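You operate a simulated robot arm through the tools that you are given. There is no shell and no other tool. Be economical: measure what you need, move in short steps, check, and stop when the job is done.

You are at the controls of a simulated two-armed robot. One attempt, no reset.

## Task
On the top of the freezer, fold the checked tea towel in half, so that its two long edges meet.

It is judged by the outcome, as a careful person would: the job done as asked, and still so three seconds after it is handed in. It fails if anything else is knocked over, pushed out of place, dropped, spilled or broken. Flat cloth is picked up by pressing the open fingertips on it (5 to 10 N) and closing them slowly along it; thin cloth reads only 2 to 8 mm in the jaws.

## Robot
Two 7-joint arms with two-finger parallel grippers on one trunk, on a base that drives. Base frame: it is fixed to the floor where the robot stands at the start and does not move with it; the origin is under the middle of the robot, x ahead of it, y to its left, z up; the surface under the hand at the start is at about z = 866. Lengths are in mm, angles in degrees, forces in N, time in s.
The left shoulder is at the start at [110, 169, 1361], the right one opposite. With the tool pointing down near the work surface each hand reaches from about 680 to 760 mm from the robot's upright axis, wherever it stands, measured 20 degrees to its own side. Places, roughly: top of the freezer [800, -100, 900]. Payload 1.57 kg a hand.
The TCP of each hand is the grasp point between the finger pads, 30 mm short of the fingertips. In the tool frame z runs along the fingers and y along their closing line. Largest opening 80 mm; finger width 17, thickness 12; the body of the gripper, 40 by 82 mm, starts 80 mm behind the TCP.
Orientation is told as [roll, pitch, yaw] about the base's x, y, z axes, in that order, counted from this pose: with the fingers straight down and closing along the base's y, the tool's x points along the base's -x, its y along +y and its z along -z.

## Interface
- The arms move only by the tool play_rows. It takes "left_motion", "right_motion" or both (then of equal length, played together; a hand with none holds still); each is a list that holds one entry, the list of rows, each a list of 6 numbers: the shift along the base's x, y, z in mm, then the turn, a rotation vector about the base's x, y, z in degrees. In form: [[[tx, ty, tz, wx, wy, wz], ...]]. A call has 1 to 10 rows; each row shifts and turns the commanded pose from where the row before left it. "left_grip" and "right_grip" are, for a hand that has rows, the gripper command, from -1 (shut) to 1 (fully open), values between in proportion, set as the call begins (left out, the last holds). Rows are played at 5 a second. More than 50 mm and 8.6 degrees between two rows, or a gripper value outside its range, and nothing of the call is played. A pose out of reach is approached as far as the arm can. The call stops where the force on the tool passes 40 N (or 10 N more than at its start, if that is more) or the arm is blocked; 0.2 s more then pass. The fingers move at their own pace (about 72 mm/s each) and stop on an object; they squeeze with about 27 N. The grip force told is the motor's: it shows also when the fingers shut on nothing. Time passes only in rows, and 0.2 s behind the last, so rows that do not move let the fingers close. It gives the time, the measured TCP pose, the force on the tool (base axes), the opening and the grip force at its end, in the units of the frame above (readings bear some noise), with the torque about the TCP (base axes, N m) and any sound that the robot's microphone picked up.
- Cameras (640 x 400 px; columns grow to the right, rows downward): "scene" is now at [156.3, -7.8, 1540.4]; the picture's right is [-0.12, -0.99, 0.00], its down [-0.78, 0.09, -0.62] and it looks along [0.62, -0.08, -0.78] (base axes); focal length 258 px, centre (320, 200). "left" rides on the left gripper at [72, 7, -122] in its tool frame; the picture's right is [-0.09, 1.00, 0.00], its down [-0.84, -0.08, -0.54] and it looks along [-0.54, -0.05, 0.84] (tool axes); focal length 238 px, centre (320, 200). "right" rides on the right gripper at [72, -7, -122] in its tool frame; the picture's right is [0.09, 1.00, 0.00], its down [-0.84, 0.08, -0.54] and it looks along [-0.54, 0.05, 0.84] (tool axes); focal length 238 px, centre (320, 200). There is no depth. A picture from a camera that has moved, and an enlarged one, comes with that camera's place and axes in the base frame and with its lens.
- get_image(camera): a new picture of that camera. It takes no simulated time.
- move_column(by): slides the trunk up (or, below 0, down) by that many mm; the arms and the scene camera ride with it, the base frame stays. It gives what a move gives, with no picture.
- base_move(legs): drives the robot by 1 to 6 legs, each [ahead, left, turn to the left] in mm, mm and degrees, along the robot's own axes; the way and the turn of a leg run together, so that a leg with both is an arc; at most 1500 mm and 180 degrees a leg. The arms and the cameras ride along, it lands a little off, and it stops where it bumps. It gives what a move gives.
- head_to(pan, tilt): turns the head with the scene camera to pan (to the left, within 86 degrees either way) and tilt (down, from -29 to 69), counted from straight ahead of the robot. It gives what a move gives.
- inspect(camera, box): a new picture of the part [left, top, right, bottom] of that camera's present view, enlarged. It takes no simulated time.
- job_done(): hands the job in; it is judged then, once.

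Work in short steps. Places have to be worked out from the pictures, the camera data and where the tool is seen: move nearer, look again, correct. Check each grasp and each placing, and mend what went wrong. You have 120 turns and 108 pictures in all, those below and enlarged ones among them. Open the grippers and draw the arms clear of the work before you hand the job in, unless the task says otherwise; then end with one line.

The tools are called by a JSON object that holds its "op" and its "data". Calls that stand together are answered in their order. play_rows: Moves the arms, as the interface text tells. Its arguments: {"type":"object","properties":{"left_motion":{"type":"array"},"left_grip":{"type":"number"},"right_motion":{"type":"array"},"right_grip":{"type":"number"}},"required":[]} The other tools are called the same way: move_column (by) slides the trunk up or down; base_move (legs) drives the base; head_to (pan, tilt) turns the head that bears the scene camera; get_image (camera) takes a picture; inspect (camera, box) takes an enlarged picture of a part of a camera's view; job_done () hands the job in.

At the start:

```text
time: 0.0
left_ee_pos: [641.2, 306.7, 1038.9]
left_tcp_rot: [0.0, 0.1, -0.1]
left_wrist_force: [0.8, 0.1, -0.4]
left_wrist_torque: [0.03, 0.0, 0.0]
left_grip_width: 80.2
left_grip_force: 0.0
right_ee_pos: [628.9, -331.1, 1108.6]
right_tcp_rot: [0.0, -0.1, 0.0]
right_wrist_force: [0.7, -0.9, 0.0]
right_wrist_torque: [0.03, 0.02, -0.03]
right_grip_width: 80.1
right_grip_force: 0.0
trunk travel left (down, up): [-675.0, 215.0]
robot x, y, heading: [-0.9, 0.1, -0.1]
head pan, tilt: [-7.0, 51.4]
```

scene: 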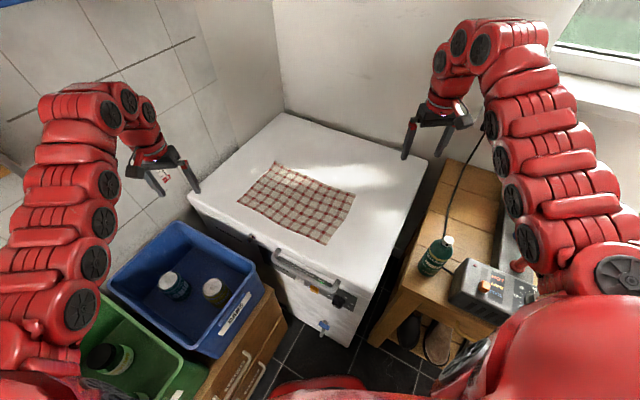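
right: 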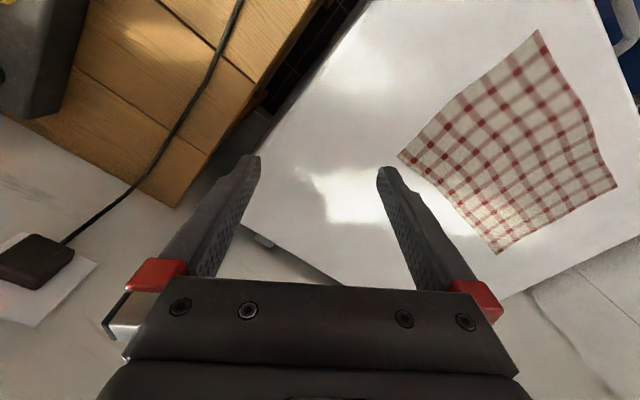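
left: 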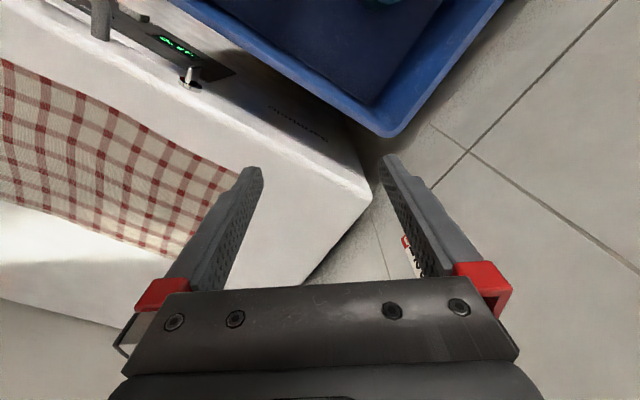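

I start by surveying the surroundings, looking at the towel closely and at the floor to the left where the robot might have to stand.

{"op": "inspect", "data": {"camera": "scene", "box": [180, 100, 440, 262]}}

{"op": "head_to", "data": {"pan": 35, "tilt": 65}}

{"op": "get_image", "data": {"camera": "scene"}}

```text
2.46 times, centred on (310, 181) of scene
camera zoom: at [156.3, -7.8, 1540.4], right [-0.12, -0.99, 0.0], down [-0.78, 0.09, -0.62], along [0.62, -0.08, -0.78], focal length 636 px, centre (345, 247)
```

zoom: 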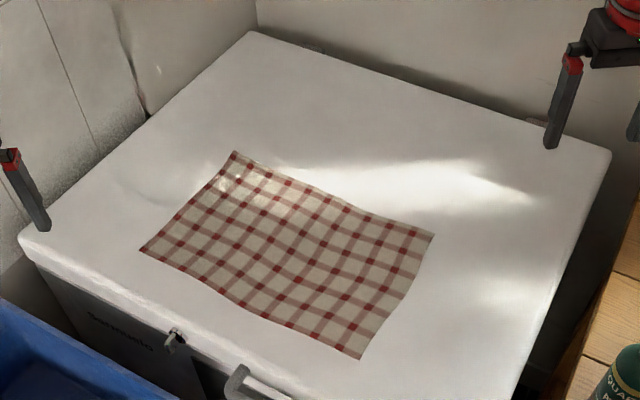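

```text
time: 1.1
left_ee_pos: [642.5, 307.0, 1038.7]
left_tcp_rot: [0.0, 0.0, 0.0]
left_wrist_force: [0.1, 0.3, -0.1]
left_wrist_torque: [0.0, -0.01, -0.01]
left_grip_width: 79.8
left_grip_force: 0.1
right_ee_pos: [630.5, -331.0, 1109.3]
right_tcp_rot: [0.1, -0.1, 0.1]
right_wrist_force: [-0.4, 0.3, -0.8]
right_wrist_torque: [0.01, -0.01, 0.0]
right_grip_width: 80.0
right_grip_force: 0.1
trunk travel left (down, up): [-675.0, 215.0]
robot x, y, heading: [2.6, -0.3, 0.1]
head pan, tilt: [35.0, 65.0]
```

```text
103 pictures are left
camera scene: at [131.0, 36.2, 1524.2], right [0.57, -0.82, 0.0], down [-0.74, -0.52, -0.42], along [0.35, 0.24, -0.91], focal length 258 px, centre (320, 200)
```

scene: 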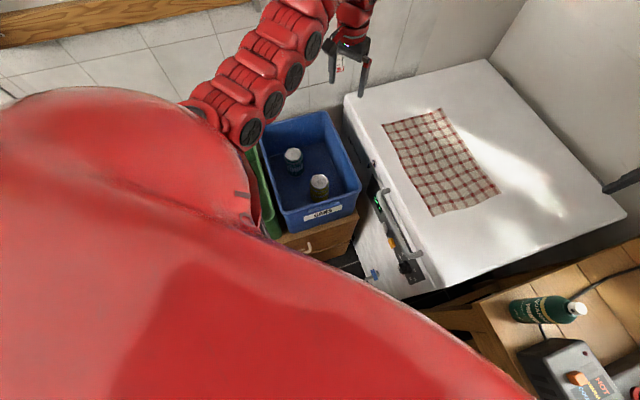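

The towel's corners are about BL(722,198), TL(902,69), TR(699,-201), BR(520,-75), and its long edges run about 53° from x. I'll turn the robot about 20° to the right so both hands face a long edge. Before that I bring the right hand inward and up, away from the bottle on the table.

{"op": "play_rows", "data": {"right_motion": [[[0, 40, 15, 0, 0, 0], [0, 40, 15, 0, 0, 0], [0, 40, 15, 0, 0, 0], [0, 40, 15, 0, 0, 0], [0, 30, 0, 0, 0, 0], [0, 0, 0, 0, 0, 0]]], "left_motion": [[[0, 0, 15, 0, 0, 0], [0, 0, 15, 0, 0, 0], [0, 0, 15, 0, 0, 0], [0, 0, 15, 0, 0, 0], [0, 0, 0, 0, 0, 0], [0, 0, 0, 0, 0, 0]]]}}

{"op": "base_move", "data": {"legs": [[0, 0, -20]]}}

{"op": "head_to", "data": {"pan": 8, "tilt": 60}}

{"op": "get_image", "data": {"camera": "scene"}}

```text
time: 2.5
left_ee_pos: [641.5, 307.6, 1097.9]
left_tcp_rot: [0.0, 0.0, 0.0]
left_wrist_force: [-1.3, -0.6, -0.1]
left_wrist_torque: [0.02, -0.02, -0.01]
left_grip_width: 80.0
left_grip_force: 0.0
right_ee_pos: [653.6, -144.9, 1109.2]
right_tcp_rot: [0.0, -0.2, 0.1]
right_wrist_force: [0.3, -0.2, 1.0]
right_wrist_torque: [0.02, -0.01, -0.02]
right_grip_width: 80.0
right_grip_force: 0.1
right hand out of reach, approached as far as the arm can: row 1, 2, 3, 4
trunk travel left (down, up): [-675.0, 215.0]
robot x, y, heading: [-1.9, 3.4, -0.0]
head pan, tilt: [35.0, 65.0]
```

```text
time: 4.0
left_ee_pos: [708.1, 74.5, 1098.0]
left_tcp_rot: [0.1, 0.0, -19.6]
left_wrist_force: [-0.7, -0.1, -0.5]
left_wrist_torque: [0.04, 0.02, 0.01]
left_grip_width: 80.0
left_grip_force: 0.0
right_ee_pos: [566.3, -356.8, 1110.0]
right_tcp_rot: [0.1, -0.3, -19.6]
right_wrist_force: [-1.1, -0.3, 0.4]
right_wrist_torque: [0.0, 0.01, -0.02]
right_grip_width: 80.0
right_grip_force: 0.0
trunk travel left (down, up): [-675.0, 215.0]
robot x, y, heading: [2.0, 1.0, -19.7]
head pan, tilt: [35.0, 65.0]
```

```text
time: 4.9
left_ee_pos: [707.6, 76.7, 1097.3]
left_tcp_rot: [0.0, -0.1, -19.6]
left_wrist_force: [0.1, -0.3, 0.0]
left_wrist_torque: [0.03, -0.01, 0.02]
left_grip_width: 79.9
left_grip_force: 0.0
right_ee_pos: [566.0, -356.9, 1110.3]
right_tcp_rot: [0.1, -0.3, -19.6]
right_wrist_force: [0.4, 0.3, -0.2]
right_wrist_torque: [0.01, 0.01, -0.01]
right_grip_width: 79.8
right_grip_force: 0.1
trunk travel left (down, up): [-675.0, 215.0]
robot x, y, heading: [0.5, 3.8, -19.7]
head pan, tilt: [8.0, 60.0]
```

```text
102 pictures are left
camera scene: at [141.9, -38.5, 1529.7], right [-0.2, -0.98, 0.0], down [-0.85, 0.17, -0.5], along [0.49, -0.1, -0.87], focal length 258 px, centre (320, 200)
```

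scene: 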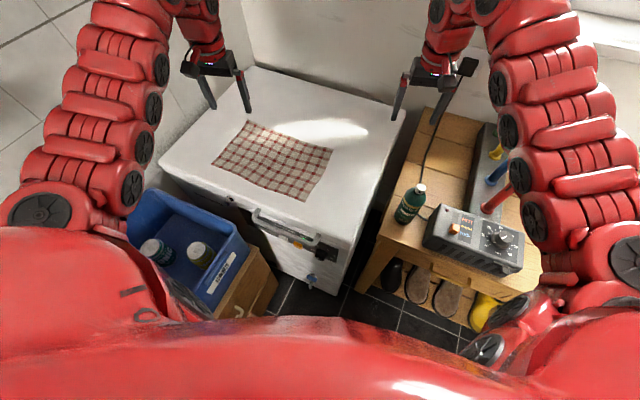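

The right arm is close to its inner reach limit, so I'll shift its hand left over the freezer. Then I turn a bit more and back off slightly, so both near-edge corners fall in the hands' reach band.

{"op": "play_rows", "data": {"right_motion": [[[14, 38, -12, 0, 0, 0], [14, 38, -12, 0, 0, 0], [14, 38, -12, 0, 0, 0], [14, 38, -12, 0, 0, 0], [14, 38, -12, 0, 0, 0], [0, 0, 0, 0, 0, 0]]], "left_motion": [[[14, 38, -12, 0, 0, 0], [14, 38, -12, 0, 0, 0], [14, 38, -12, 0, 0, 0], [0, 38, -12, 0, 0, 0], [0, 0, -12, 0, 0, 0], [0, 0, 0, 0, 0, 0]]]}}

{"op": "base_move", "data": {"legs": [[0, 0, -7.5], [-30, 0, 0]]}}

{"op": "get_image", "data": {"camera": "scene"}}

```text
time: 6.3
left_ee_pos: [749.6, 226.7, 1037.4]
left_tcp_rot: [0.2, 0.1, -19.6]
left_wrist_force: [-0.2, 0.3, -0.2]
left_wrist_torque: [0.02, 0.02, 0.02]
left_grip_width: 80.1
left_grip_force: 0.0
right_ee_pos: [633.5, -167.0, 1046.0]
right_tcp_rot: [0.1, -0.2, -19.6]
right_wrist_force: [0.2, 0.3, 0.0]
right_wrist_torque: [0.04, -0.05, -0.02]
right_grip_width: 80.0
right_grip_force: 0.1
trunk travel left (down, up): [-675.0, 215.0]
robot x, y, heading: [-0.5, 1.7, -19.7]
head pan, tilt: [8.0, 60.0]
```

```text
time: 7.7
left_ee_pos: [749.1, 142.6, 1036.5]
left_tcp_rot: [0.0, 0.2, -27.0]
left_wrist_force: [0.7, 0.1, 0.5]
left_wrist_torque: [-0.04, 0.01, -0.02]
left_grip_width: 80.0
left_grip_force: 0.0
right_ee_pos: [582.2, -233.4, 1044.1]
right_tcp_rot: [0.1, -0.1, -27.0]
right_wrist_force: [-0.3, 0.6, -0.5]
right_wrist_torque: [0.03, 0.01, 0.01]
right_grip_width: 79.9
right_grip_force: 0.1
trunk travel left (down, up): [-675.0, 215.0]
robot x, y, heading: [-26.0, 16.0, -27.0]
head pan, tilt: [8.0, 60.0]
```

```text
101 pictures are left
camera scene: at [112.9, -44.0, 1529.2], right [-0.33, -0.95, 0.0], down [-0.82, 0.28, -0.5], along [0.47, -0.16, -0.87], focal length 258 px, centre (320, 200)
```

scene: 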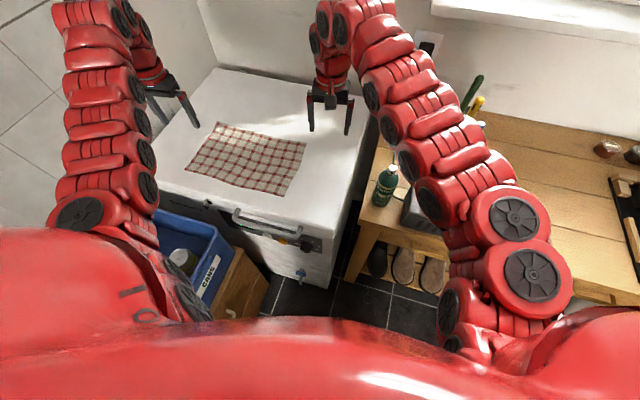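

Both hands are over the freezer with clear space. I move them to hover about 65 mm above the two near-edge corners, turning the fingers to close along the long edge.

{"op": "play_rows", "data": {"right_motion": [[[-7, 34, -12, 0, 0, -1.9], [-7, 34, -18, 0, 0, -1.9], [-7, 34, -18, 0, 0, -1.9], [-8, 34, -18, 0, 0, -1.9], [-8, 35, -18, 0, 0, -1.9], [0, 0, 0, 0, 0, 0]]], "left_motion": [[[-6, 6, -16, 0, 0, -1.9], [-6, 6, -15, 0, 0, -1.9], [-6, 6, -15, 0, 0, -1.9], [-7, 5, -15, 0, 0, -1.9], [-7, 5, -15, 0, 0, -1.9], [0, 0, 0, 0, 0, 0]]], "left_grip": 0.25, "right_grip": 0.25}}

{"op": "get_image", "data": {"camera": "left"}}

{"op": "get_image", "data": {"camera": "right"}}

{"op": "inspect", "data": {"camera": "scene", "box": [140, 80, 380, 230]}}

```text
time: 9.1
left_ee_pos: [711.0, 170.3, 961.4]
left_tcp_rot: [0.1, 0.2, -36.5]
left_wrist_force: [-0.1, 0.2, 0.4]
left_wrist_torque: [0.0, 0.03, 0.02]
left_grip_width: 50.2
left_grip_force: 0.0
right_ee_pos: [543.4, -65.3, 963.0]
right_tcp_rot: [0.1, -0.2, -36.6]
right_wrist_force: [0.6, -0.3, 0.3]
right_wrist_torque: [0.01, -0.02, 0.05]
right_grip_width: 50.0
right_grip_force: 0.1
trunk travel left (down, up): [-675.0, 215.0]
robot x, y, heading: [-23.7, 13.4, -26.8]
head pan, tilt: [8.0, 60.0]
```

```text
100 pictures are left
camera left: at [659.4, 219.8, 1083.5], right [0.67, 0.75, 0.0], down [0.63, -0.56, 0.54], along [0.4, -0.36, -0.84], focal length 238 px, centre (320, 200)
```

left: 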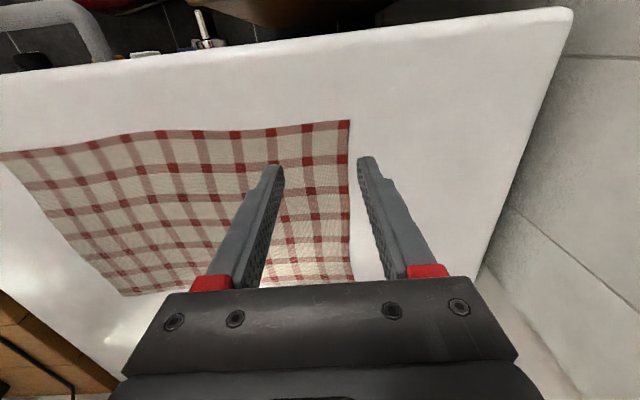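

```text
99 pictures are left
camera right: at [482.2, -28.1, 1084.2], right [0.52, 0.85, 0.0], down [0.72, -0.44, 0.54], along [0.47, -0.28, -0.84], focal length 238 px, centre (320, 200)
```

right: 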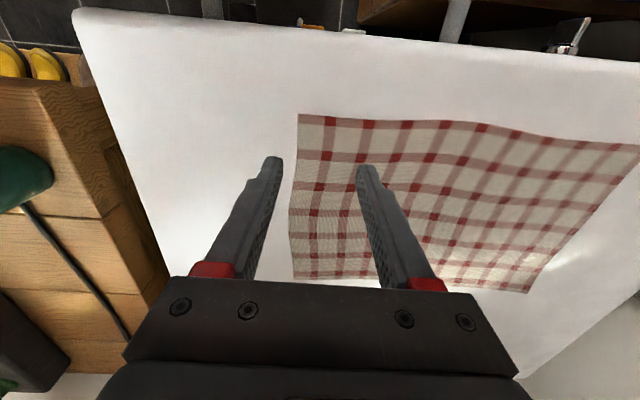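

```text
2.67 times, centred on (260, 155) of scene
camera zoom: at [109.7, -44.3, 1529.7], right [-0.33, -0.95, 0.0], down [-0.82, 0.28, -0.5], along [0.47, -0.16, -0.87], focal length 689 px, centre (480, 320)
```

zoom: 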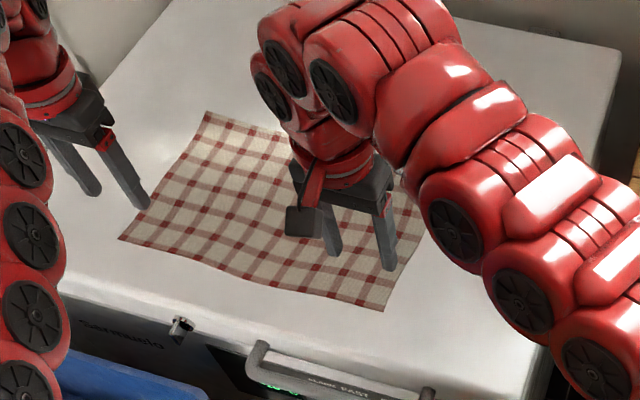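

Wrist views confirm the surface at z≈866 and put the corners at BL(718,202) and BR(517,-69). I shift both hands so each finger pair lies wholly on the cloth, about 40 mm in from the corner, and descend to just above it.

{"op": "play_rows", "data": {"right_motion": [[[3, 6, -10, 0, 0, 0], [3, 6, -15, 0, 0, 0], [3, 7, -15, 0, 0, 0], [0, 0, -13, 0, 0, 0], [0, 0, -5, 0, 0, 0], [0, 0, 0, 0, 0, 0]]], "left_motion": [[[-2, -3, -10, 0, 0, 0], [-2, -3, -15, 0, 0, 0], [-2, -2, -15, 0, 0, 0], [0, 0, -12, 0, 0, 0], [0, 0, -5, 0, 0, 0], [0, 0, 0, 0, 0, 0]]], "left_grip": 0.1, "right_grip": 0.1}}

{"op": "get_image", "data": {"camera": "left"}}

{"op": "get_image", "data": {"camera": "right"}}

```text
time: 10.5
left_ee_pos: [707.7, 161.5, 906.7]
left_tcp_rot: [0.0, 0.2, -36.4]
left_wrist_force: [-0.2, -0.3, 0.2]
left_wrist_torque: [0.0, 0.01, -0.02]
left_grip_width: 44.1
left_grip_force: 0.1
right_ee_pos: [552.9, -42.6, 903.2]
right_tcp_rot: [0.1, -0.2, -36.6]
right_wrist_force: [0.0, 0.6, 0.7]
right_wrist_torque: [0.03, -0.04, 0.0]
right_grip_width: 44.0
right_grip_force: 0.1
trunk travel left (down, up): [-675.0, 215.0]
robot x, y, heading: [-24.2, 14.3, -27.1]
head pan, tilt: [8.0, 60.0]
```

```text
97 pictures are left
camera left: at [654.4, 210.7, 1027.8], right [0.67, 0.75, 0.0], down [0.63, -0.56, 0.54], along [0.4, -0.36, -0.84], focal length 238 px, centre (320, 200)
```

left: 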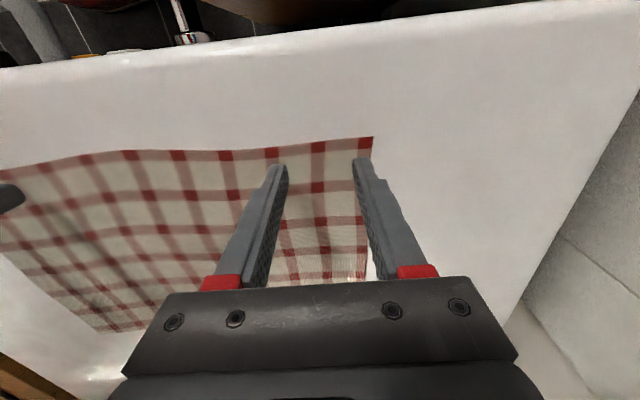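

```text
96 pictures are left
camera right: at [490.6, -6.3, 1025.4], right [0.52, 0.86, 0.0], down [0.72, -0.44, 0.55], along [0.47, -0.28, -0.84], focal length 238 px, centre (320, 200)
```

right: 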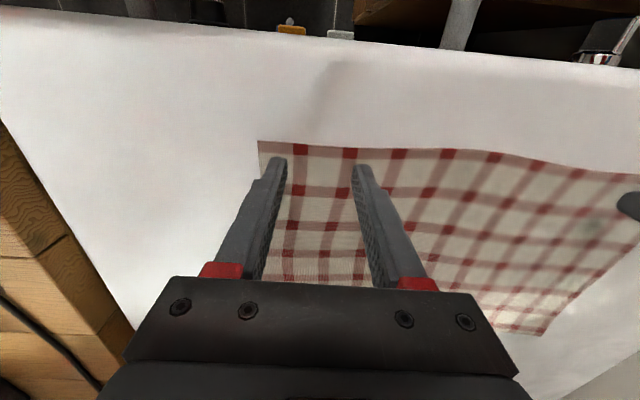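

Both finger pairs straddle cloth just inside the corners with a small edge margin. I lower slowly to contact.

{"op": "play_rows", "data": {"right_motion": [[[0, 0, -3, 0, 0, 0], [0, 0, -2, 0, 0, 0], [0, 0, -1, 0, 0, 0], [0, 0, 0, 0, 0, 0]]], "left_motion": [[[0, 0, -4, 0, 0, 0], [0, 0, -3, 0, 0, 0], [0, 0, -2, 0, 0, 0], [0, 0, 0, 0, 0, 0]]]}}

```text
time: 11.5
left_ee_pos: [706.5, 161.6, 897.7]
left_tcp_rot: [0.0, -0.1, -36.5]
left_wrist_force: [-0.6, -0.2, 4.7]
left_wrist_torque: [-0.05, 0.0, 0.02]
left_grip_width: 43.7
left_grip_force: 0.2
right_ee_pos: [552.8, -44.2, 899.9]
right_tcp_rot: [0.1, -0.3, -36.5]
right_wrist_force: [-0.2, 0.0, 0.2]
right_wrist_torque: [0.0, -0.02, -0.03]
right_grip_width: 44.0
right_grip_force: 0.0
trunk travel left (down, up): [-675.0, 215.0]
robot x, y, heading: [-28.3, 14.0, -27.0]
head pan, tilt: [8.0, 60.0]
```

Left is in contact at about 5 N; right is not yet. Lower the right a bit more and the left slightly.

{"op": "play_rows", "data": {"right_motion": [[[0, 0, -1, 0, 0, 0], [0, 0, -1, 0, 0, 0], [0, 0, -0.5, 0, 0, 0], [0, 0, 0, 0, 0, 0]]], "left_motion": [[[0, 0, -0.3, 0, 0, 0], [0, 0, 0, 0, 0, 0], [0, 0, 0, 0, 0, 0], [0, 0, 0, 0, 0, 0]]]}}

```text
time: 12.5
left_ee_pos: [705.8, 162.9, 898.2]
left_tcp_rot: [0.1, -0.1, -36.5]
left_wrist_force: [1.0, 0.2, 6.7]
left_wrist_torque: [0.0, -0.03, 0.02]
left_grip_width: 43.8
left_grip_force: 0.0
right_ee_pos: [553.2, -42.7, 898.6]
right_tcp_rot: [0.3, -0.4, -36.5]
right_wrist_force: [-1.2, -0.9, 18.5]
right_wrist_torque: [-0.39, 0.33, 0.05]
right_grip_width: 44.4
right_grip_force: 0.6
trunk travel left (down, up): [-675.0, 215.0]
robot x, y, heading: [-28.7, 12.0, -26.9]
head pan, tilt: [8.0, 60.0]
```

The right presses at 18 N, which is too much. I ease it up 1.2 mm and start closing both slightly.

{"op": "play_rows", "data": {"right_motion": [[[0, 0, 0, 0, 0, 0], [0, 0, 0, 0, 0, 0]]], "left_motion": [[[0, 0, 0, 0, 0, 0], [0, 0, 0, 0, 0, 0]]]}}

{"op": "play_rows", "data": {"right_motion": [[[0, 0, 0, 0, 0, 0], [0, 0, 1.2, 0, 0, 0], [0, 0, 0, 0, 0, 0]]]}}

```text
time: 13.1
left_ee_pos: [705.4, 162.3, 898.3]
left_tcp_rot: [0.0, -0.1, -36.5]
left_wrist_force: [1.7, 0.0, 4.2]
left_wrist_torque: [0.02, -0.06, -0.01]
left_grip_width: 44.1
left_grip_force: 0.1
right_ee_pos: [552.4, -44.2, 897.5]
right_tcp_rot: [0.3, -0.5, -36.4]
right_wrist_force: [1.7, -2.9, 25.5]
right_wrist_torque: [-0.53, 0.37, 0.08]
right_grip_width: 44.4
right_grip_force: 0.2
trunk travel left (down, up): [-675.0, 215.0]
robot x, y, heading: [-25.6, 9.7, -27.0]
head pan, tilt: [8.0, 60.0]
```

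```text
time: 13.9
left_ee_pos: [707.2, 162.7, 896.3]
left_tcp_rot: [0.1, -0.2, -36.5]
left_wrist_force: [-2.6, 0.0, 10.1]
left_wrist_torque: [0.03, 0.14, 0.04]
left_grip_width: 44.0
left_grip_force: 0.1
right_ee_pos: [551.7, -41.1, 897.6]
right_tcp_rot: [0.2, -0.2, -36.5]
right_wrist_force: [2.2, -2.7, 10.5]
right_wrist_torque: [-0.22, 0.1, 0.02]
right_grip_width: 44.1
right_grip_force: 0.0
trunk travel left (down, up): [-675.0, 215.0]
robot x, y, heading: [-23.9, 10.1, -27.1]
head pan, tilt: [8.0, 60.0]
```

Both press at about 10 N. I close in small steps while holding this.

{"op": "play_rows", "data": {"right_motion": [[[0, 0, 0, 0, 0, 0], [0, 0, 0, 0, 0, 0]]], "left_motion": [[[0, 0, 0, 0, 0, 0], [0, 0, 0, 0, 0, 0]]], "left_grip": -0.15, "right_grip": -0.15}}

{"op": "play_rows", "data": {"right_motion": [[[0, 0, 0, 0, 0, 0], [0, 0, 0, 0, 0, 0]]], "left_motion": [[[0, 0, 0, 0, 0, 0], [0, 0, 0, 0, 0, 0]]], "left_grip": -0.4, "right_grip": -0.4}}

{"op": "get_image", "data": {"camera": "left"}}

{"op": "get_image", "data": {"camera": "right"}}

```text
time: 14.5
left_ee_pos: [706.3, 162.3, 897.5]
left_tcp_rot: [0.1, -0.1, -36.6]
left_wrist_force: [-1.5, -2.6, 13.5]
left_wrist_torque: [-0.02, 0.09, 0.02]
left_grip_width: 34.6
left_grip_force: 0.4
right_ee_pos: [551.1, -41.2, 897.8]
right_tcp_rot: [0.2, -0.2, -36.5]
right_wrist_force: [-0.2, 0.6, 4.7]
right_wrist_torque: [0.0, 0.04, -0.03]
right_grip_width: 34.1
right_grip_force: 0.3
trunk travel left (down, up): [-675.0, 215.0]
robot x, y, heading: [-25.7, 10.1, -27.0]
head pan, tilt: [8.0, 60.0]
```

```text
time: 15.1
left_ee_pos: [706.6, 163.1, 897.2]
left_tcp_rot: [0.0, -0.1, -36.5]
left_wrist_force: [0.7, -0.2, 16.2]
left_wrist_torque: [0.04, 0.05, -0.02]
left_grip_width: 21.7
left_grip_force: 0.0
right_ee_pos: [551.0, -41.8, 898.2]
right_tcp_rot: [0.2, -0.4, -36.4]
right_wrist_force: [-0.1, -0.5, 1.7]
right_wrist_torque: [-0.01, 0.01, 0.01]
right_grip_width: 24.2
right_grip_force: 0.2
trunk travel left (down, up): [-675.0, 215.0]
robot x, y, heading: [-23.9, 16.6, -27.1]
head pan, tilt: [8.0, 60.0]
```

```text
95 pictures are left
camera left: at [653.6, 211.8, 1018.9], right [0.67, 0.75, 0.0], down [0.63, -0.56, 0.54], along [0.41, -0.36, -0.84], focal length 238 px, centre (320, 200)
```

left: 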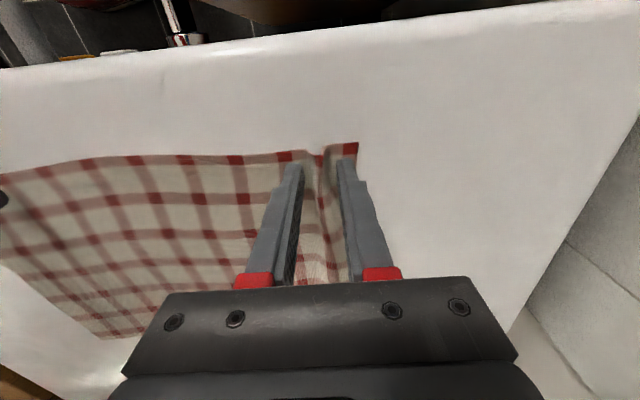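

```text
94 pictures are left
camera right: at [489.8, -4.3, 1019.3], right [0.52, 0.86, 0.0], down [0.72, -0.44, 0.55], along [0.47, -0.28, -0.84], focal length 238 px, centre (320, 200)
```

right: 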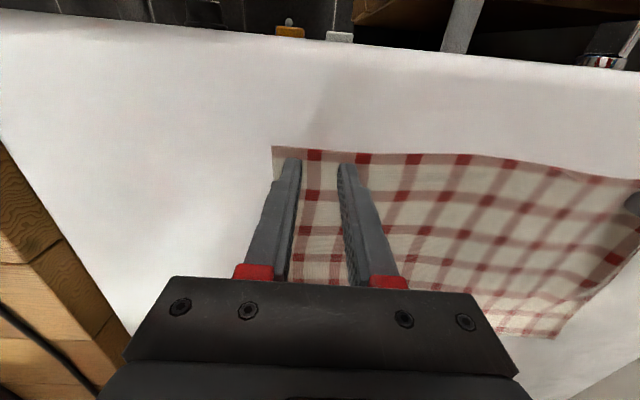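

The left is gathering a ridge, while the right has lost pressure (1.7 N). I press the right down about 0.8 mm and close the left further.

{"op": "play_rows", "data": {"right_motion": [[[0, 0, -0.8, 0, 0, 0], [0, 0, 0, 0, 0, 0], [0, 0, 0, 0, 0, 0]]], "left_motion": [[[0, 0, 0.3, 0, 0, 0], [0, 0, 0, 0, 0, 0], [0, 0, 0, 0, 0, 0]]], "left_grip": -0.7}}

{"op": "play_rows", "data": {"right_motion": [[[0, 0, 0, 0, 0, 0], [0, 0, 0, 0, 0, 0], [0, 0, 0, 0, 0, 0]]], "left_motion": [[[0, 0, 0, 0, 0, 0], [0, 0, 0, 0, 0, 0], [0, 0, 0, 0, 0, 0]]], "left_grip": -1, "right_grip": -0.5}}

```text
time: 15.9
left_ee_pos: [705.2, 163.5, 898.0]
left_tcp_rot: [0.1, 0.0, -36.6]
left_wrist_force: [0.5, -0.2, 1.3]
left_wrist_torque: [-0.06, 0.04, 0.0]
left_grip_width: 12.0
left_grip_force: 0.2
right_ee_pos: [552.3, -42.3, 897.8]
right_tcp_rot: [0.2, -0.3, -36.6]
right_wrist_force: [-1.6, 0.9, 15.3]
right_wrist_torque: [-0.12, 0.19, -0.02]
right_grip_width: 24.3
right_grip_force: 0.1
trunk travel left (down, up): [-675.0, 215.0]
robot x, y, heading: [-25.2, 11.3, -26.9]
head pan, tilt: [8.0, 60.0]
```

```text
time: 16.7
left_ee_pos: [706.7, 164.3, 897.6]
left_tcp_rot: [0.0, -0.1, -36.4]
left_wrist_force: [-0.9, -2.9, 3.9]
left_wrist_torque: [-0.12, 0.04, 0.0]
left_grip_width: 2.4
left_grip_force: 23.9
right_ee_pos: [552.7, -41.8, 897.4]
right_tcp_rot: [0.2, -0.3, -36.5]
right_wrist_force: [3.7, 1.8, 16.4]
right_wrist_torque: [-0.07, 0.01, -0.02]
right_grip_width: 18.7
right_grip_force: 0.0
trunk travel left (down, up): [-675.0, 215.0]
robot x, y, heading: [-22.7, 14.2, -26.9]
head pan, tilt: [8.0, 60.0]
```

Left reads 2.4 mm at 24 N, so it probably holds cloth. I continue closing the right with its press kept.

{"op": "play_rows", "data": {"right_motion": [[[0, 0, 0.3, 0, 0, 0], [0, 0, 0, 0, 0, 0]]], "right_grip": -0.75}}

{"op": "play_rows", "data": {"right_motion": [[[0, 0, 0, 0, 0, 0], [0, 0, 0, 0, 0, 0], [0, 0, 0, 0, 0, 0]]], "right_grip": -1}}

{"op": "get_image", "data": {"camera": "left"}}

{"op": "get_image", "data": {"camera": "right"}}

```text
time: 17.3
left_ee_pos: [706.5, 162.6, 898.9]
left_tcp_rot: [0.1, 0.1, -36.5]
left_wrist_force: [-0.1, -0.8, 1.5]
left_wrist_torque: [-0.04, 0.05, 0.0]
left_grip_width: 2.5
left_grip_force: 24.5
right_ee_pos: [552.6, -41.6, 897.4]
right_tcp_rot: [0.3, -0.3, -36.5]
right_wrist_force: [0.8, 2.2, 16.2]
right_wrist_torque: [-0.01, 0.1, -0.02]
right_grip_width: 8.8
right_grip_force: 0.0
trunk travel left (down, up): [-675.0, 215.0]
robot x, y, heading: [-27.3, 17.8, -27.2]
head pan, tilt: [8.0, 60.0]
```

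```text
time: 18.1
left_ee_pos: [705.9, 163.5, 899.7]
left_tcp_rot: [0.1, -0.1, -36.4]
left_wrist_force: [-1.4, -0.4, 0.4]
left_wrist_torque: [-0.02, 0.05, 0.01]
left_grip_width: 2.2
left_grip_force: 24.0
right_ee_pos: [552.2, -42.6, 897.1]
right_tcp_rot: [0.1, -0.3, -36.5]
right_wrist_force: [-1.2, -1.3, 15.8]
right_wrist_torque: [-0.03, 0.05, 0.0]
right_grip_width: 0.1
right_grip_force: 21.3
trunk travel left (down, up): [-675.0, 215.0]
robot x, y, heading: [-26.8, 13.4, -27.1]
head pan, tilt: [8.0, 60.0]
```

```text
93 pictures are left
camera left: at [653.6, 211.8, 1020.0], right [0.67, 0.75, 0.0], down [0.63, -0.56, 0.54], along [0.41, -0.36, -0.84], focal length 238 px, centre (320, 200)
```

left: 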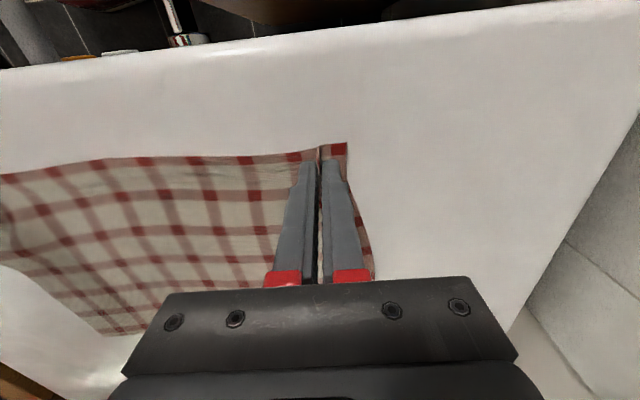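

```text
92 pictures are left
camera right: at [490.3, -4.7, 1018.9], right [0.52, 0.85, 0.0], down [0.72, -0.44, 0.55], along [0.47, -0.28, -0.84], focal length 238 px, centre (320, 200)
```

right: 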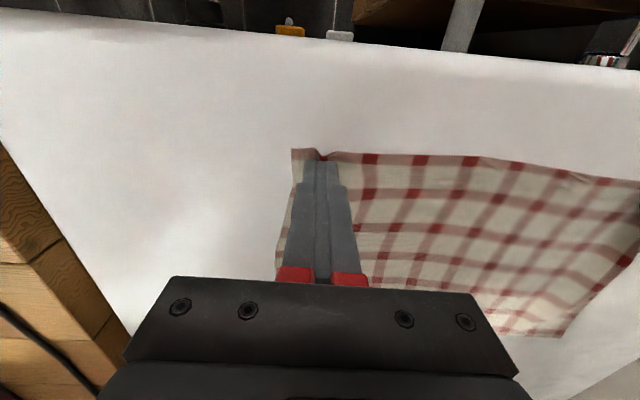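

The right reads 0.1 mm, so it probably slipped. I lift it 12 mm to see whether it holds anything.

{"op": "play_rows", "data": {"right_motion": [[[0, 0, 4, 0, 0, 0], [0, 0, 6, 0, 0, 0], [0, 0, 4, 0, 0, 0]]]}}

{"op": "inspect", "data": {"camera": "right", "box": [220, 100, 460, 250]}}

```text
time: 18.9
left_ee_pos: [706.9, 162.6, 898.7]
left_tcp_rot: [0.1, 0.0, -36.5]
left_wrist_force: [0.7, 0.6, 5.8]
left_wrist_torque: [0.02, -0.03, -0.04]
left_grip_width: 2.4
left_grip_force: 24.3
right_ee_pos: [551.2, -43.5, 910.1]
right_tcp_rot: [0.1, -0.2, -36.4]
right_wrist_force: [-0.4, 0.1, 0.0]
right_wrist_torque: [0.01, 0.01, -0.03]
right_grip_width: 0.0
right_grip_force: 21.2
trunk travel left (down, up): [-675.0, 215.0]
robot x, y, heading: [-24.4, 12.7, -27.2]
head pan, tilt: [8.0, 60.0]
```

```text
2.67 times, centred on (340, 175) of right
camera zoom: at [490.1, -5.3, 1031.6], right [0.52, 0.85, 0.0], down [0.72, -0.44, 0.55], along [0.47, -0.28, -0.84], focal length 636 px, centre (267, 267)
```

zoom: 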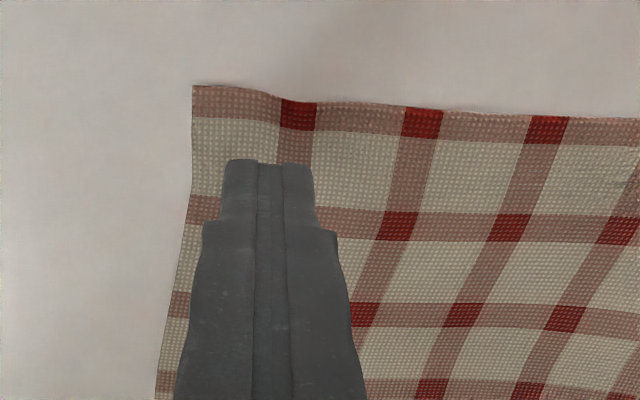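

It slipped: the earlier torque shows only the outer finger was bearing. I reopen to 40 mm, re-centre on the shifted corner at about (524,-47), roll the tool slightly to even out the finger pressure, and come down again.

{"op": "play_rows", "data": {"right_motion": [[[0, 0, 6, -0.5, 0.36, 0], [2, 9, 0, 0, 0, 0], [3, 8, 0, 0, 0, 0], [0, 0, -6, 0, 0, 0], [0, 0, -6, 0, 0, 0], [0, 0, -3.5, 0, 0, 0], [0, 0, -1.5, 0, 0, 0], [0, 0, 0, 0, 0, 0]]], "right_grip": 0.0}}

{"op": "get_image", "data": {"camera": "right"}}

```text
time: 20.7
left_ee_pos: [708.0, 162.7, 897.1]
left_tcp_rot: [-0.1, 0.0, -36.5]
left_wrist_force: [1.6, 1.9, 7.9]
left_wrist_torque: [0.01, 0.01, -0.01]
left_grip_width: 2.5
left_grip_force: 23.9
right_ee_pos: [559.6, -25.7, 898.6]
right_tcp_rot: [-0.5, -0.3, -36.6]
right_wrist_force: [-0.4, 0.1, -0.7]
right_wrist_torque: [0.0, 0.0, 0.0]
right_grip_width: 40.1
right_grip_force: 0.0
trunk travel left (down, up): [-675.0, 215.0]
robot x, y, heading: [-27.6, 14.3, -27.1]
head pan, tilt: [8.0, 60.0]
```

```text
90 pictures are left
camera right: at [496.9, 12.5, 1021.2], right [0.52, 0.86, -0.01], down [0.72, -0.43, 0.55], along [0.46, -0.29, -0.84], focal length 238 px, centre (320, 200)
```

right: 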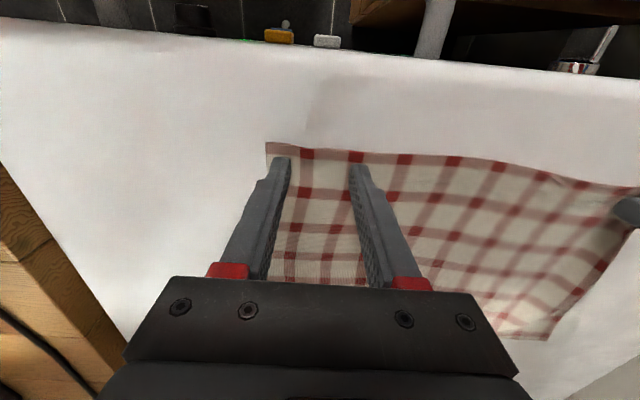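

The placement looks good. Lowering to contact.

{"op": "play_rows", "data": {"right_motion": [[[0, 0, -0.7, 0, 0, 0], [0, 0, -0.5, 0, 0, 0], [0, 0, 0, 0, 0, 0], [0, 0, 0, 0, 0, 0]]]}}

```text
time: 21.7
left_ee_pos: [707.7, 162.8, 897.1]
left_tcp_rot: [0.0, 0.0, -36.5]
left_wrist_force: [0.7, 0.1, 7.2]
left_wrist_torque: [0.03, -0.04, 0.02]
left_grip_width: 2.4
left_grip_force: 24.3
right_ee_pos: [558.3, -25.8, 896.6]
right_tcp_rot: [-0.6, -0.3, -36.6]
right_wrist_force: [-0.1, -0.4, 1.4]
right_wrist_torque: [0.04, -0.01, 0.04]
right_grip_width: 40.0
right_grip_force: 0.1
trunk travel left (down, up): [-675.0, 215.0]
robot x, y, heading: [-23.9, 13.3, -27.0]
head pan, tilt: [8.0, 60.0]
```

{"op": "play_rows", "data": {"right_motion": [[[0, 0, -0.7, 0, 0, 0], [0, 0, 0, 0, 0, 0], [0, 0, 0, 0, 0, 0]]]}}

```text
time: 22.5
left_ee_pos: [706.1, 162.1, 897.5]
left_tcp_rot: [0.0, 0.0, -36.5]
left_wrist_force: [1.3, -0.4, 4.1]
left_wrist_torque: [-0.05, -0.04, 0.02]
left_grip_width: 2.3
left_grip_force: 24.7
right_ee_pos: [558.6, -26.7, 897.3]
right_tcp_rot: [-0.4, -0.3, -36.5]
right_wrist_force: [-0.4, 1.5, 6.6]
right_wrist_torque: [0.17, -0.03, 0.0]
right_grip_width: 40.4
right_grip_force: 0.1
trunk travel left (down, up): [-675.0, 215.0]
robot x, y, heading: [-25.2, 15.3, -27.1]
head pan, tilt: [8.0, 60.0]
```

The contact now leans to the other finger. I halve the roll correction, press slightly more, and begin closing in small steps.

{"op": "play_rows", "data": {"right_motion": [[[0, 0, -0.5, 0.22, -0.16, 0], [0, 0, 0, 0, 0, 0], [0, 0, 0, 0, 0, 0]]]}}

{"op": "play_rows", "data": {"right_motion": [[[0, 0, 0, 0, 0, 0], [0, 0, 0, 0, 0, 0]]], "right_grip": -0.15}}

{"op": "play_rows", "data": {"right_motion": [[[0, 0, 0, 0, 0, 0], [0, 0, 0, 0, 0, 0]]], "right_grip": -0.3}}

{"op": "inspect", "data": {"camera": "right", "box": [220, 100, 460, 250]}}

```text
time: 23.3
left_ee_pos: [706.3, 162.5, 897.4]
left_tcp_rot: [0.0, 0.0, -36.4]
left_wrist_force: [-0.1, -0.8, 1.7]
left_wrist_torque: [-0.03, 0.05, 0.03]
left_grip_width: 2.8
left_grip_force: 24.1
right_ee_pos: [557.9, -27.1, 897.0]
right_tcp_rot: [-0.1, -0.3, -36.5]
right_wrist_force: [1.4, 1.3, 16.2]
right_wrist_torque: [0.2, -0.03, -0.01]
right_grip_width: 40.1
right_grip_force: 0.0
trunk travel left (down, up): [-675.0, 215.0]
robot x, y, heading: [-24.1, 12.7, -26.9]
head pan, tilt: [8.0, 60.0]
```

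```text
time: 23.9
left_ee_pos: [706.4, 163.5, 897.3]
left_tcp_rot: [0.1, -0.2, -36.4]
left_wrist_force: [-1.3, -0.5, -0.3]
left_wrist_torque: [0.0, 0.04, 0.0]
left_grip_width: 2.6
left_grip_force: 23.8
right_ee_pos: [557.9, -26.5, 896.4]
right_tcp_rot: [-0.1, -0.3, -36.5]
right_wrist_force: [0.1, -1.2, 18.2]
right_wrist_torque: [0.14, 0.02, 0.02]
right_grip_width: 32.2
right_grip_force: 0.0
trunk travel left (down, up): [-675.0, 215.0]
robot x, y, heading: [-24.0, 12.8, -26.7]
head pan, tilt: [8.0, 60.0]
```

```text
time: 24.5
left_ee_pos: [707.4, 164.3, 898.6]
left_tcp_rot: [0.1, -0.1, -36.5]
left_wrist_force: [-1.7, -1.9, 0.0]
left_wrist_torque: [-0.04, 0.06, -0.02]
left_grip_width: 2.5
left_grip_force: 24.1
right_ee_pos: [557.3, -27.0, 897.1]
right_tcp_rot: [-0.1, -0.3, -36.5]
right_wrist_force: [0.6, 0.5, 18.5]
right_wrist_torque: [0.16, -0.01, 0.01]
right_grip_width: 27.2
right_grip_force: 0.1
trunk travel left (down, up): [-675.0, 215.0]
robot x, y, heading: [-28.8, 11.6, -27.0]
head pan, tilt: [8.0, 60.0]
```

```text
2.67 times, centred on (340, 175) of right
camera zoom: at [495.6, 11.6, 1018.9], right [0.52, 0.86, 0.0], down [0.72, -0.43, 0.55], along [0.47, -0.29, -0.84], focal length 636 px, centre (267, 267)
```

zoom: 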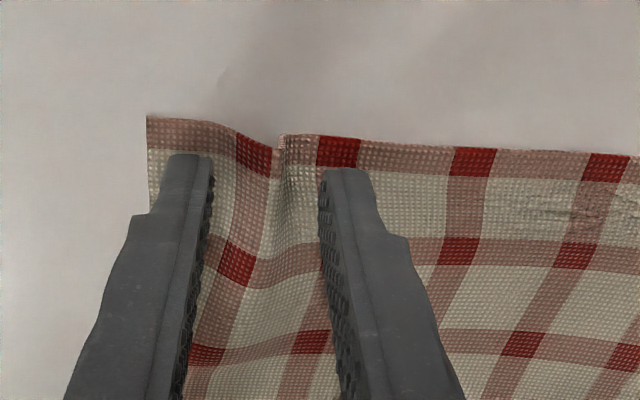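

A ridge is forming between the right fingers. I continue closing in steps, easing the pressure slightly.

{"op": "play_rows", "data": {"right_motion": [[[0, 0, 0, 0, 0, 0], [0, 0, 0, 0, 0, 0]]], "right_grip": -0.45}}

{"op": "play_rows", "data": {"right_motion": [[[0, 0, 0.2, 0, 0, 0], [0, 0, 0, 0, 0, 0]]], "right_grip": -0.65}}

{"op": "play_rows", "data": {"right_motion": [[[0, 0, 0, 0, 0, 0], [0, 0, 0, 0, 0, 0]]], "right_grip": -0.82}}

{"op": "play_rows", "data": {"right_motion": [[[0, 0, 0, 0, 0, 0], [0, 0, 0, 0, 0, 0]]], "right_grip": -1}}

{"op": "inspect", "data": {"camera": "right", "box": [220, 100, 460, 250]}}

```text
time: 25.1
left_ee_pos: [706.4, 163.1, 898.4]
left_tcp_rot: [0.0, -0.1, -36.5]
left_wrist_force: [-3.4, -4.0, -0.1]
left_wrist_torque: [-0.06, 0.08, 0.02]
left_grip_width: 2.3
left_grip_force: 24.0
right_ee_pos: [558.3, -27.1, 897.9]
right_tcp_rot: [-0.1, -0.3, -36.4]
right_wrist_force: [3.2, 2.9, 18.0]
right_wrist_torque: [0.18, -0.04, -0.02]
right_grip_width: 22.6
right_grip_force: 0.6
trunk travel left (down, up): [-675.0, 215.0]
robot x, y, heading: [-29.0, 14.5, -27.1]
head pan, tilt: [8.0, 60.0]
```

```text
time: 25.7
left_ee_pos: [707.8, 162.6, 897.4]
left_tcp_rot: [0.0, 0.1, -36.4]
left_wrist_force: [-2.5, -2.1, 0.7]
left_wrist_torque: [-0.09, 0.06, 0.0]
left_grip_width: 2.6
left_grip_force: 24.1
right_ee_pos: [558.5, -27.4, 898.8]
right_tcp_rot: [-0.2, -0.2, -36.5]
right_wrist_force: [0.9, 1.9, 9.1]
right_wrist_torque: [0.13, -0.02, -0.05]
right_grip_width: 14.8
right_grip_force: 0.3
trunk travel left (down, up): [-675.0, 215.0]
robot x, y, heading: [-27.1, 16.4, -27.3]
head pan, tilt: [8.0, 60.0]
```

```text
time: 26.3
left_ee_pos: [707.2, 162.6, 897.1]
left_tcp_rot: [0.1, 0.0, -36.5]
left_wrist_force: [-2.6, -1.5, 3.5]
left_wrist_torque: [-0.08, 0.07, -0.04]
left_grip_width: 2.2
left_grip_force: 24.0
right_ee_pos: [558.6, -27.0, 897.0]
right_tcp_rot: [-0.2, -0.2, -36.5]
right_wrist_force: [1.6, 2.5, 5.7]
right_wrist_torque: [0.12, -0.06, 0.0]
right_grip_width: 7.7
right_grip_force: 7.4
trunk travel left (down, up): [-675.0, 215.0]
robot x, y, heading: [-27.9, 16.4, -27.0]
head pan, tilt: [8.0, 60.0]
```

```text
time: 26.9
left_ee_pos: [707.6, 163.0, 898.1]
left_tcp_rot: [-0.1, 0.0, -36.5]
left_wrist_force: [-2.7, -3.0, 5.2]
left_wrist_torque: [-0.1, 0.17, 0.02]
left_grip_width: 2.7
left_grip_force: 24.0
right_ee_pos: [558.0, -26.4, 896.5]
right_tcp_rot: [-0.2, -0.4, -36.6]
right_wrist_force: [3.4, 3.8, 3.7]
right_wrist_torque: [0.11, -0.1, 0.03]
right_grip_width: 2.8
right_grip_force: 23.4
trunk travel left (down, up): [-675.0, 215.0]
robot x, y, heading: [-24.7, 12.1, -27.1]
head pan, tilt: [8.0, 60.0]
```

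```text
2.67 times, centred on (340, 175) of right
camera zoom: at [496.3, 11.8, 1019.2], right [0.52, 0.86, 0.0], down [0.72, -0.43, 0.55], along [0.46, -0.29, -0.84], focal length 636 px, centre (267, 267)
```

zoom: 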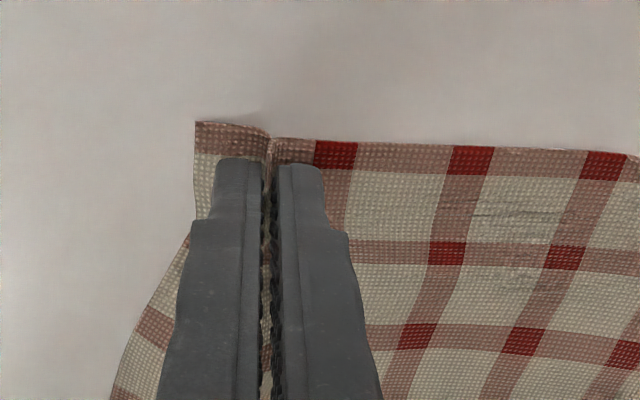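

Both hands hold (2.7 and 2.8 mm at about 24 N). I lift and carry the edge in a low arc toward the far edge, along about (0.81,-0.59), and check.

{"op": "play_rows", "data": {"left_motion": [[[7, -8, 25, 0, 0, 0], [11, -10, 30, 0, 0, 0], [16, -12, 25, 0, 0, 0], [16, -12, 20, 0, 0, 0], [0, 0, 0, 0, 0, 0]]], "right_motion": [[[9, -4, 25, 0, 0, 0], [13, -8, 30, 0, 0, 0], [16, -12, 25, 0, 0, 0], [16, -12, 20, 0, 0, 0], [0, 0, 0, 0, 0, 0]]]}}

{"op": "get_image", "data": {"camera": "scene"}}

```text
time: 28.1
left_ee_pos: [757.9, 117.9, 998.8]
left_tcp_rot: [0.1, 0.0, -36.5]
left_wrist_force: [-1.2, -0.1, 1.3]
left_wrist_torque: [-0.05, -0.01, -0.03]
left_grip_width: 2.4
left_grip_force: 24.0
right_ee_pos: [601.5, -59.8, 991.9]
right_tcp_rot: [-0.3, -0.2, -36.5]
right_wrist_force: [0.4, 1.7, 0.2]
right_wrist_torque: [0.04, -0.01, 0.01]
right_grip_width: 2.2
right_grip_force: 24.0
right hand out of reach, approached as far as the arm can: row 4
trunk travel left (down, up): [-675.0, 215.0]
robot x, y, heading: [-28.1, 10.6, -27.0]
head pan, tilt: [8.0, 60.0]
```

```text
87 pictures are left
camera scene: at [109.7, -42.9, 1529.6], right [-0.33, -0.95, 0.0], down [-0.82, 0.28, -0.5], along [0.47, -0.16, -0.87], focal length 258 px, centre (320, 200)
```

scene: 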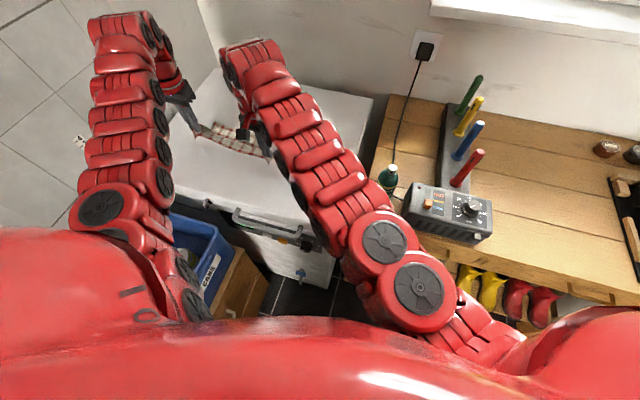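

The right arm is at the edge of its reach because it crosses the body. I'll drive in small steps ahead and to the left, compensating with the hands so the cloth moves only across the fold.

{"op": "base_move", "data": {"legs": [[33, 20, 0]]}}

{"op": "play_rows", "data": {"left_motion": [[[-7, -10, 0, 0, 0, 0], [-7, -10, 0, 0, 0, 0], [0, 0, 0, 0, 0, 0]]], "right_motion": [[[-7, -10, 0, 0, 0, 0], [-7, -10, 0, 0, 0, 0], [0, 0, 0, 0, 0, 0]]]}}

```text
time: 29.0
left_ee_pos: [794.0, 122.6, 1000.2]
left_tcp_rot: [0.0, -0.1, -36.3]
left_wrist_force: [-0.9, -1.3, -0.3]
left_wrist_torque: [-0.03, 0.01, -0.05]
left_grip_width: 2.4
left_grip_force: 23.5
right_ee_pos: [637.8, -56.1, 994.0]
right_tcp_rot: [-0.2, -0.3, -36.4]
right_wrist_force: [0.7, 1.6, -0.3]
right_wrist_torque: [0.0, -0.06, 0.0]
right_grip_width: 2.5
right_grip_force: 23.7
trunk travel left (down, up): [-675.0, 215.0]
robot x, y, heading: [11.7, 15.6, -26.8]
head pan, tilt: [8.0, 60.0]
```

```text
time: 29.8
left_ee_pos: [781.9, 100.1, 998.6]
left_tcp_rot: [-0.1, 0.1, -36.4]
left_wrist_force: [-0.2, -1.8, 0.3]
left_wrist_torque: [-0.04, 0.04, -0.03]
left_grip_width: 2.4
left_grip_force: 23.9
right_ee_pos: [625.0, -75.5, 992.0]
right_tcp_rot: [-0.2, -0.3, -36.4]
right_wrist_force: [1.3, 1.0, 0.3]
right_wrist_torque: [0.04, -0.06, -0.01]
right_grip_width: 2.9
right_grip_force: 23.4
trunk travel left (down, up): [-675.0, 215.0]
robot x, y, heading: [8.8, 20.4, -27.2]
head pan, tilt: [8.0, 60.0]
```

{"op": "base_move", "data": {"legs": [[33, 20, 0]]}}

{"op": "play_rows", "data": {"left_motion": [[[-7, -10, 0, 0, 0, 0], [-7, -10, 0, 0, 0, 0], [0, 0, 0, 0, 0, 0]]], "right_motion": [[[-1, -14, 0, 0, 0, 0], [-1, -14, 0, 0, 0, 0], [0, 0, 0, 0, 0, 0]]]}}

{"op": "get_image", "data": {"camera": "scene"}}

{"op": "get_image", "data": {"camera": "right"}}

{"op": "get_image", "data": {"camera": "left"}}

```text
time: 30.6
left_ee_pos: [818.2, 106.0, 999.7]
left_tcp_rot: [0.0, 0.0, -36.4]
left_wrist_force: [-1.4, -1.4, -0.5]
left_wrist_torque: [-0.02, 0.01, 0.01]
left_grip_width: 2.3
left_grip_force: 24.0
right_ee_pos: [661.1, -72.2, 991.6]
right_tcp_rot: [-0.4, -0.3, -36.5]
right_wrist_force: [1.1, 1.0, 0.4]
right_wrist_torque: [0.06, -0.06, 0.0]
right_grip_width: 2.6
right_grip_force: 24.1
trunk travel left (down, up): [-675.0, 215.0]
robot x, y, heading: [53.8, 22.7, -26.9]
head pan, tilt: [8.0, 60.0]
```

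```text
time: 31.4
left_ee_pos: [804.9, 89.1, 1000.7]
left_tcp_rot: [0.0, 0.0, -36.4]
left_wrist_force: [-0.4, -1.4, -0.6]
left_wrist_torque: [-0.04, 0.04, 0.0]
left_grip_width: 2.6
left_grip_force: 24.2
right_ee_pos: [660.4, -98.1, 989.6]
right_tcp_rot: [-0.2, -0.2, -36.4]
right_wrist_force: [0.2, 1.7, -0.1]
right_wrist_torque: [0.03, -0.01, 0.02]
right_grip_width: 2.1
right_grip_force: 23.7
trunk travel left (down, up): [-675.0, 215.0]
robot x, y, heading: [47.5, 19.7, -27.0]
head pan, tilt: [8.0, 60.0]
```

```text
86 pictures are left
camera scene: at [185.0, -35.5, 1529.7], right [-0.32, -0.95, 0.0], down [-0.82, 0.28, -0.5], along [0.47, -0.16, -0.87], focal length 258 px, centre (320, 200)
```

scene: 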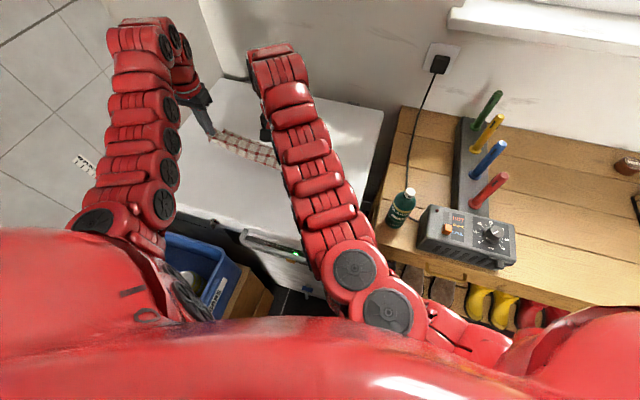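

```text
85 pictures are left
camera right: at [598.5, -60.8, 1112.4], right [0.52, 0.86, 0.0], down [0.72, -0.43, 0.55], along [0.46, -0.28, -0.84], focal length 238 px, centre (320, 200)
```

right: 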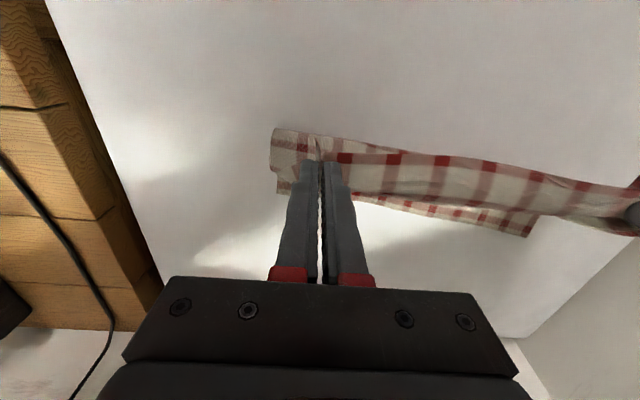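

```text
84 pictures are left
camera left: at [751.9, 137.5, 1121.2], right [0.67, 0.75, 0.0], down [0.63, -0.56, 0.54], along [0.4, -0.36, -0.84], focal length 238 px, centre (320, 200)
```

left: 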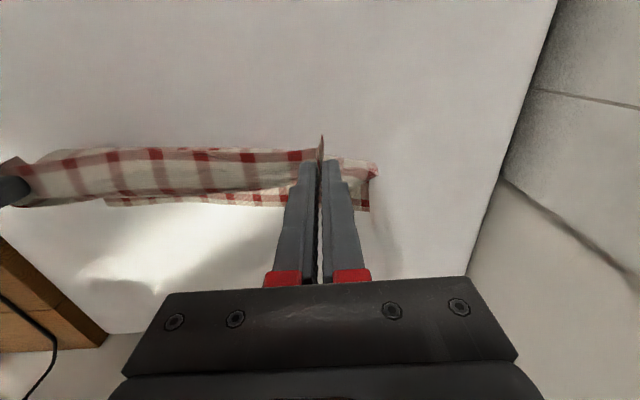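

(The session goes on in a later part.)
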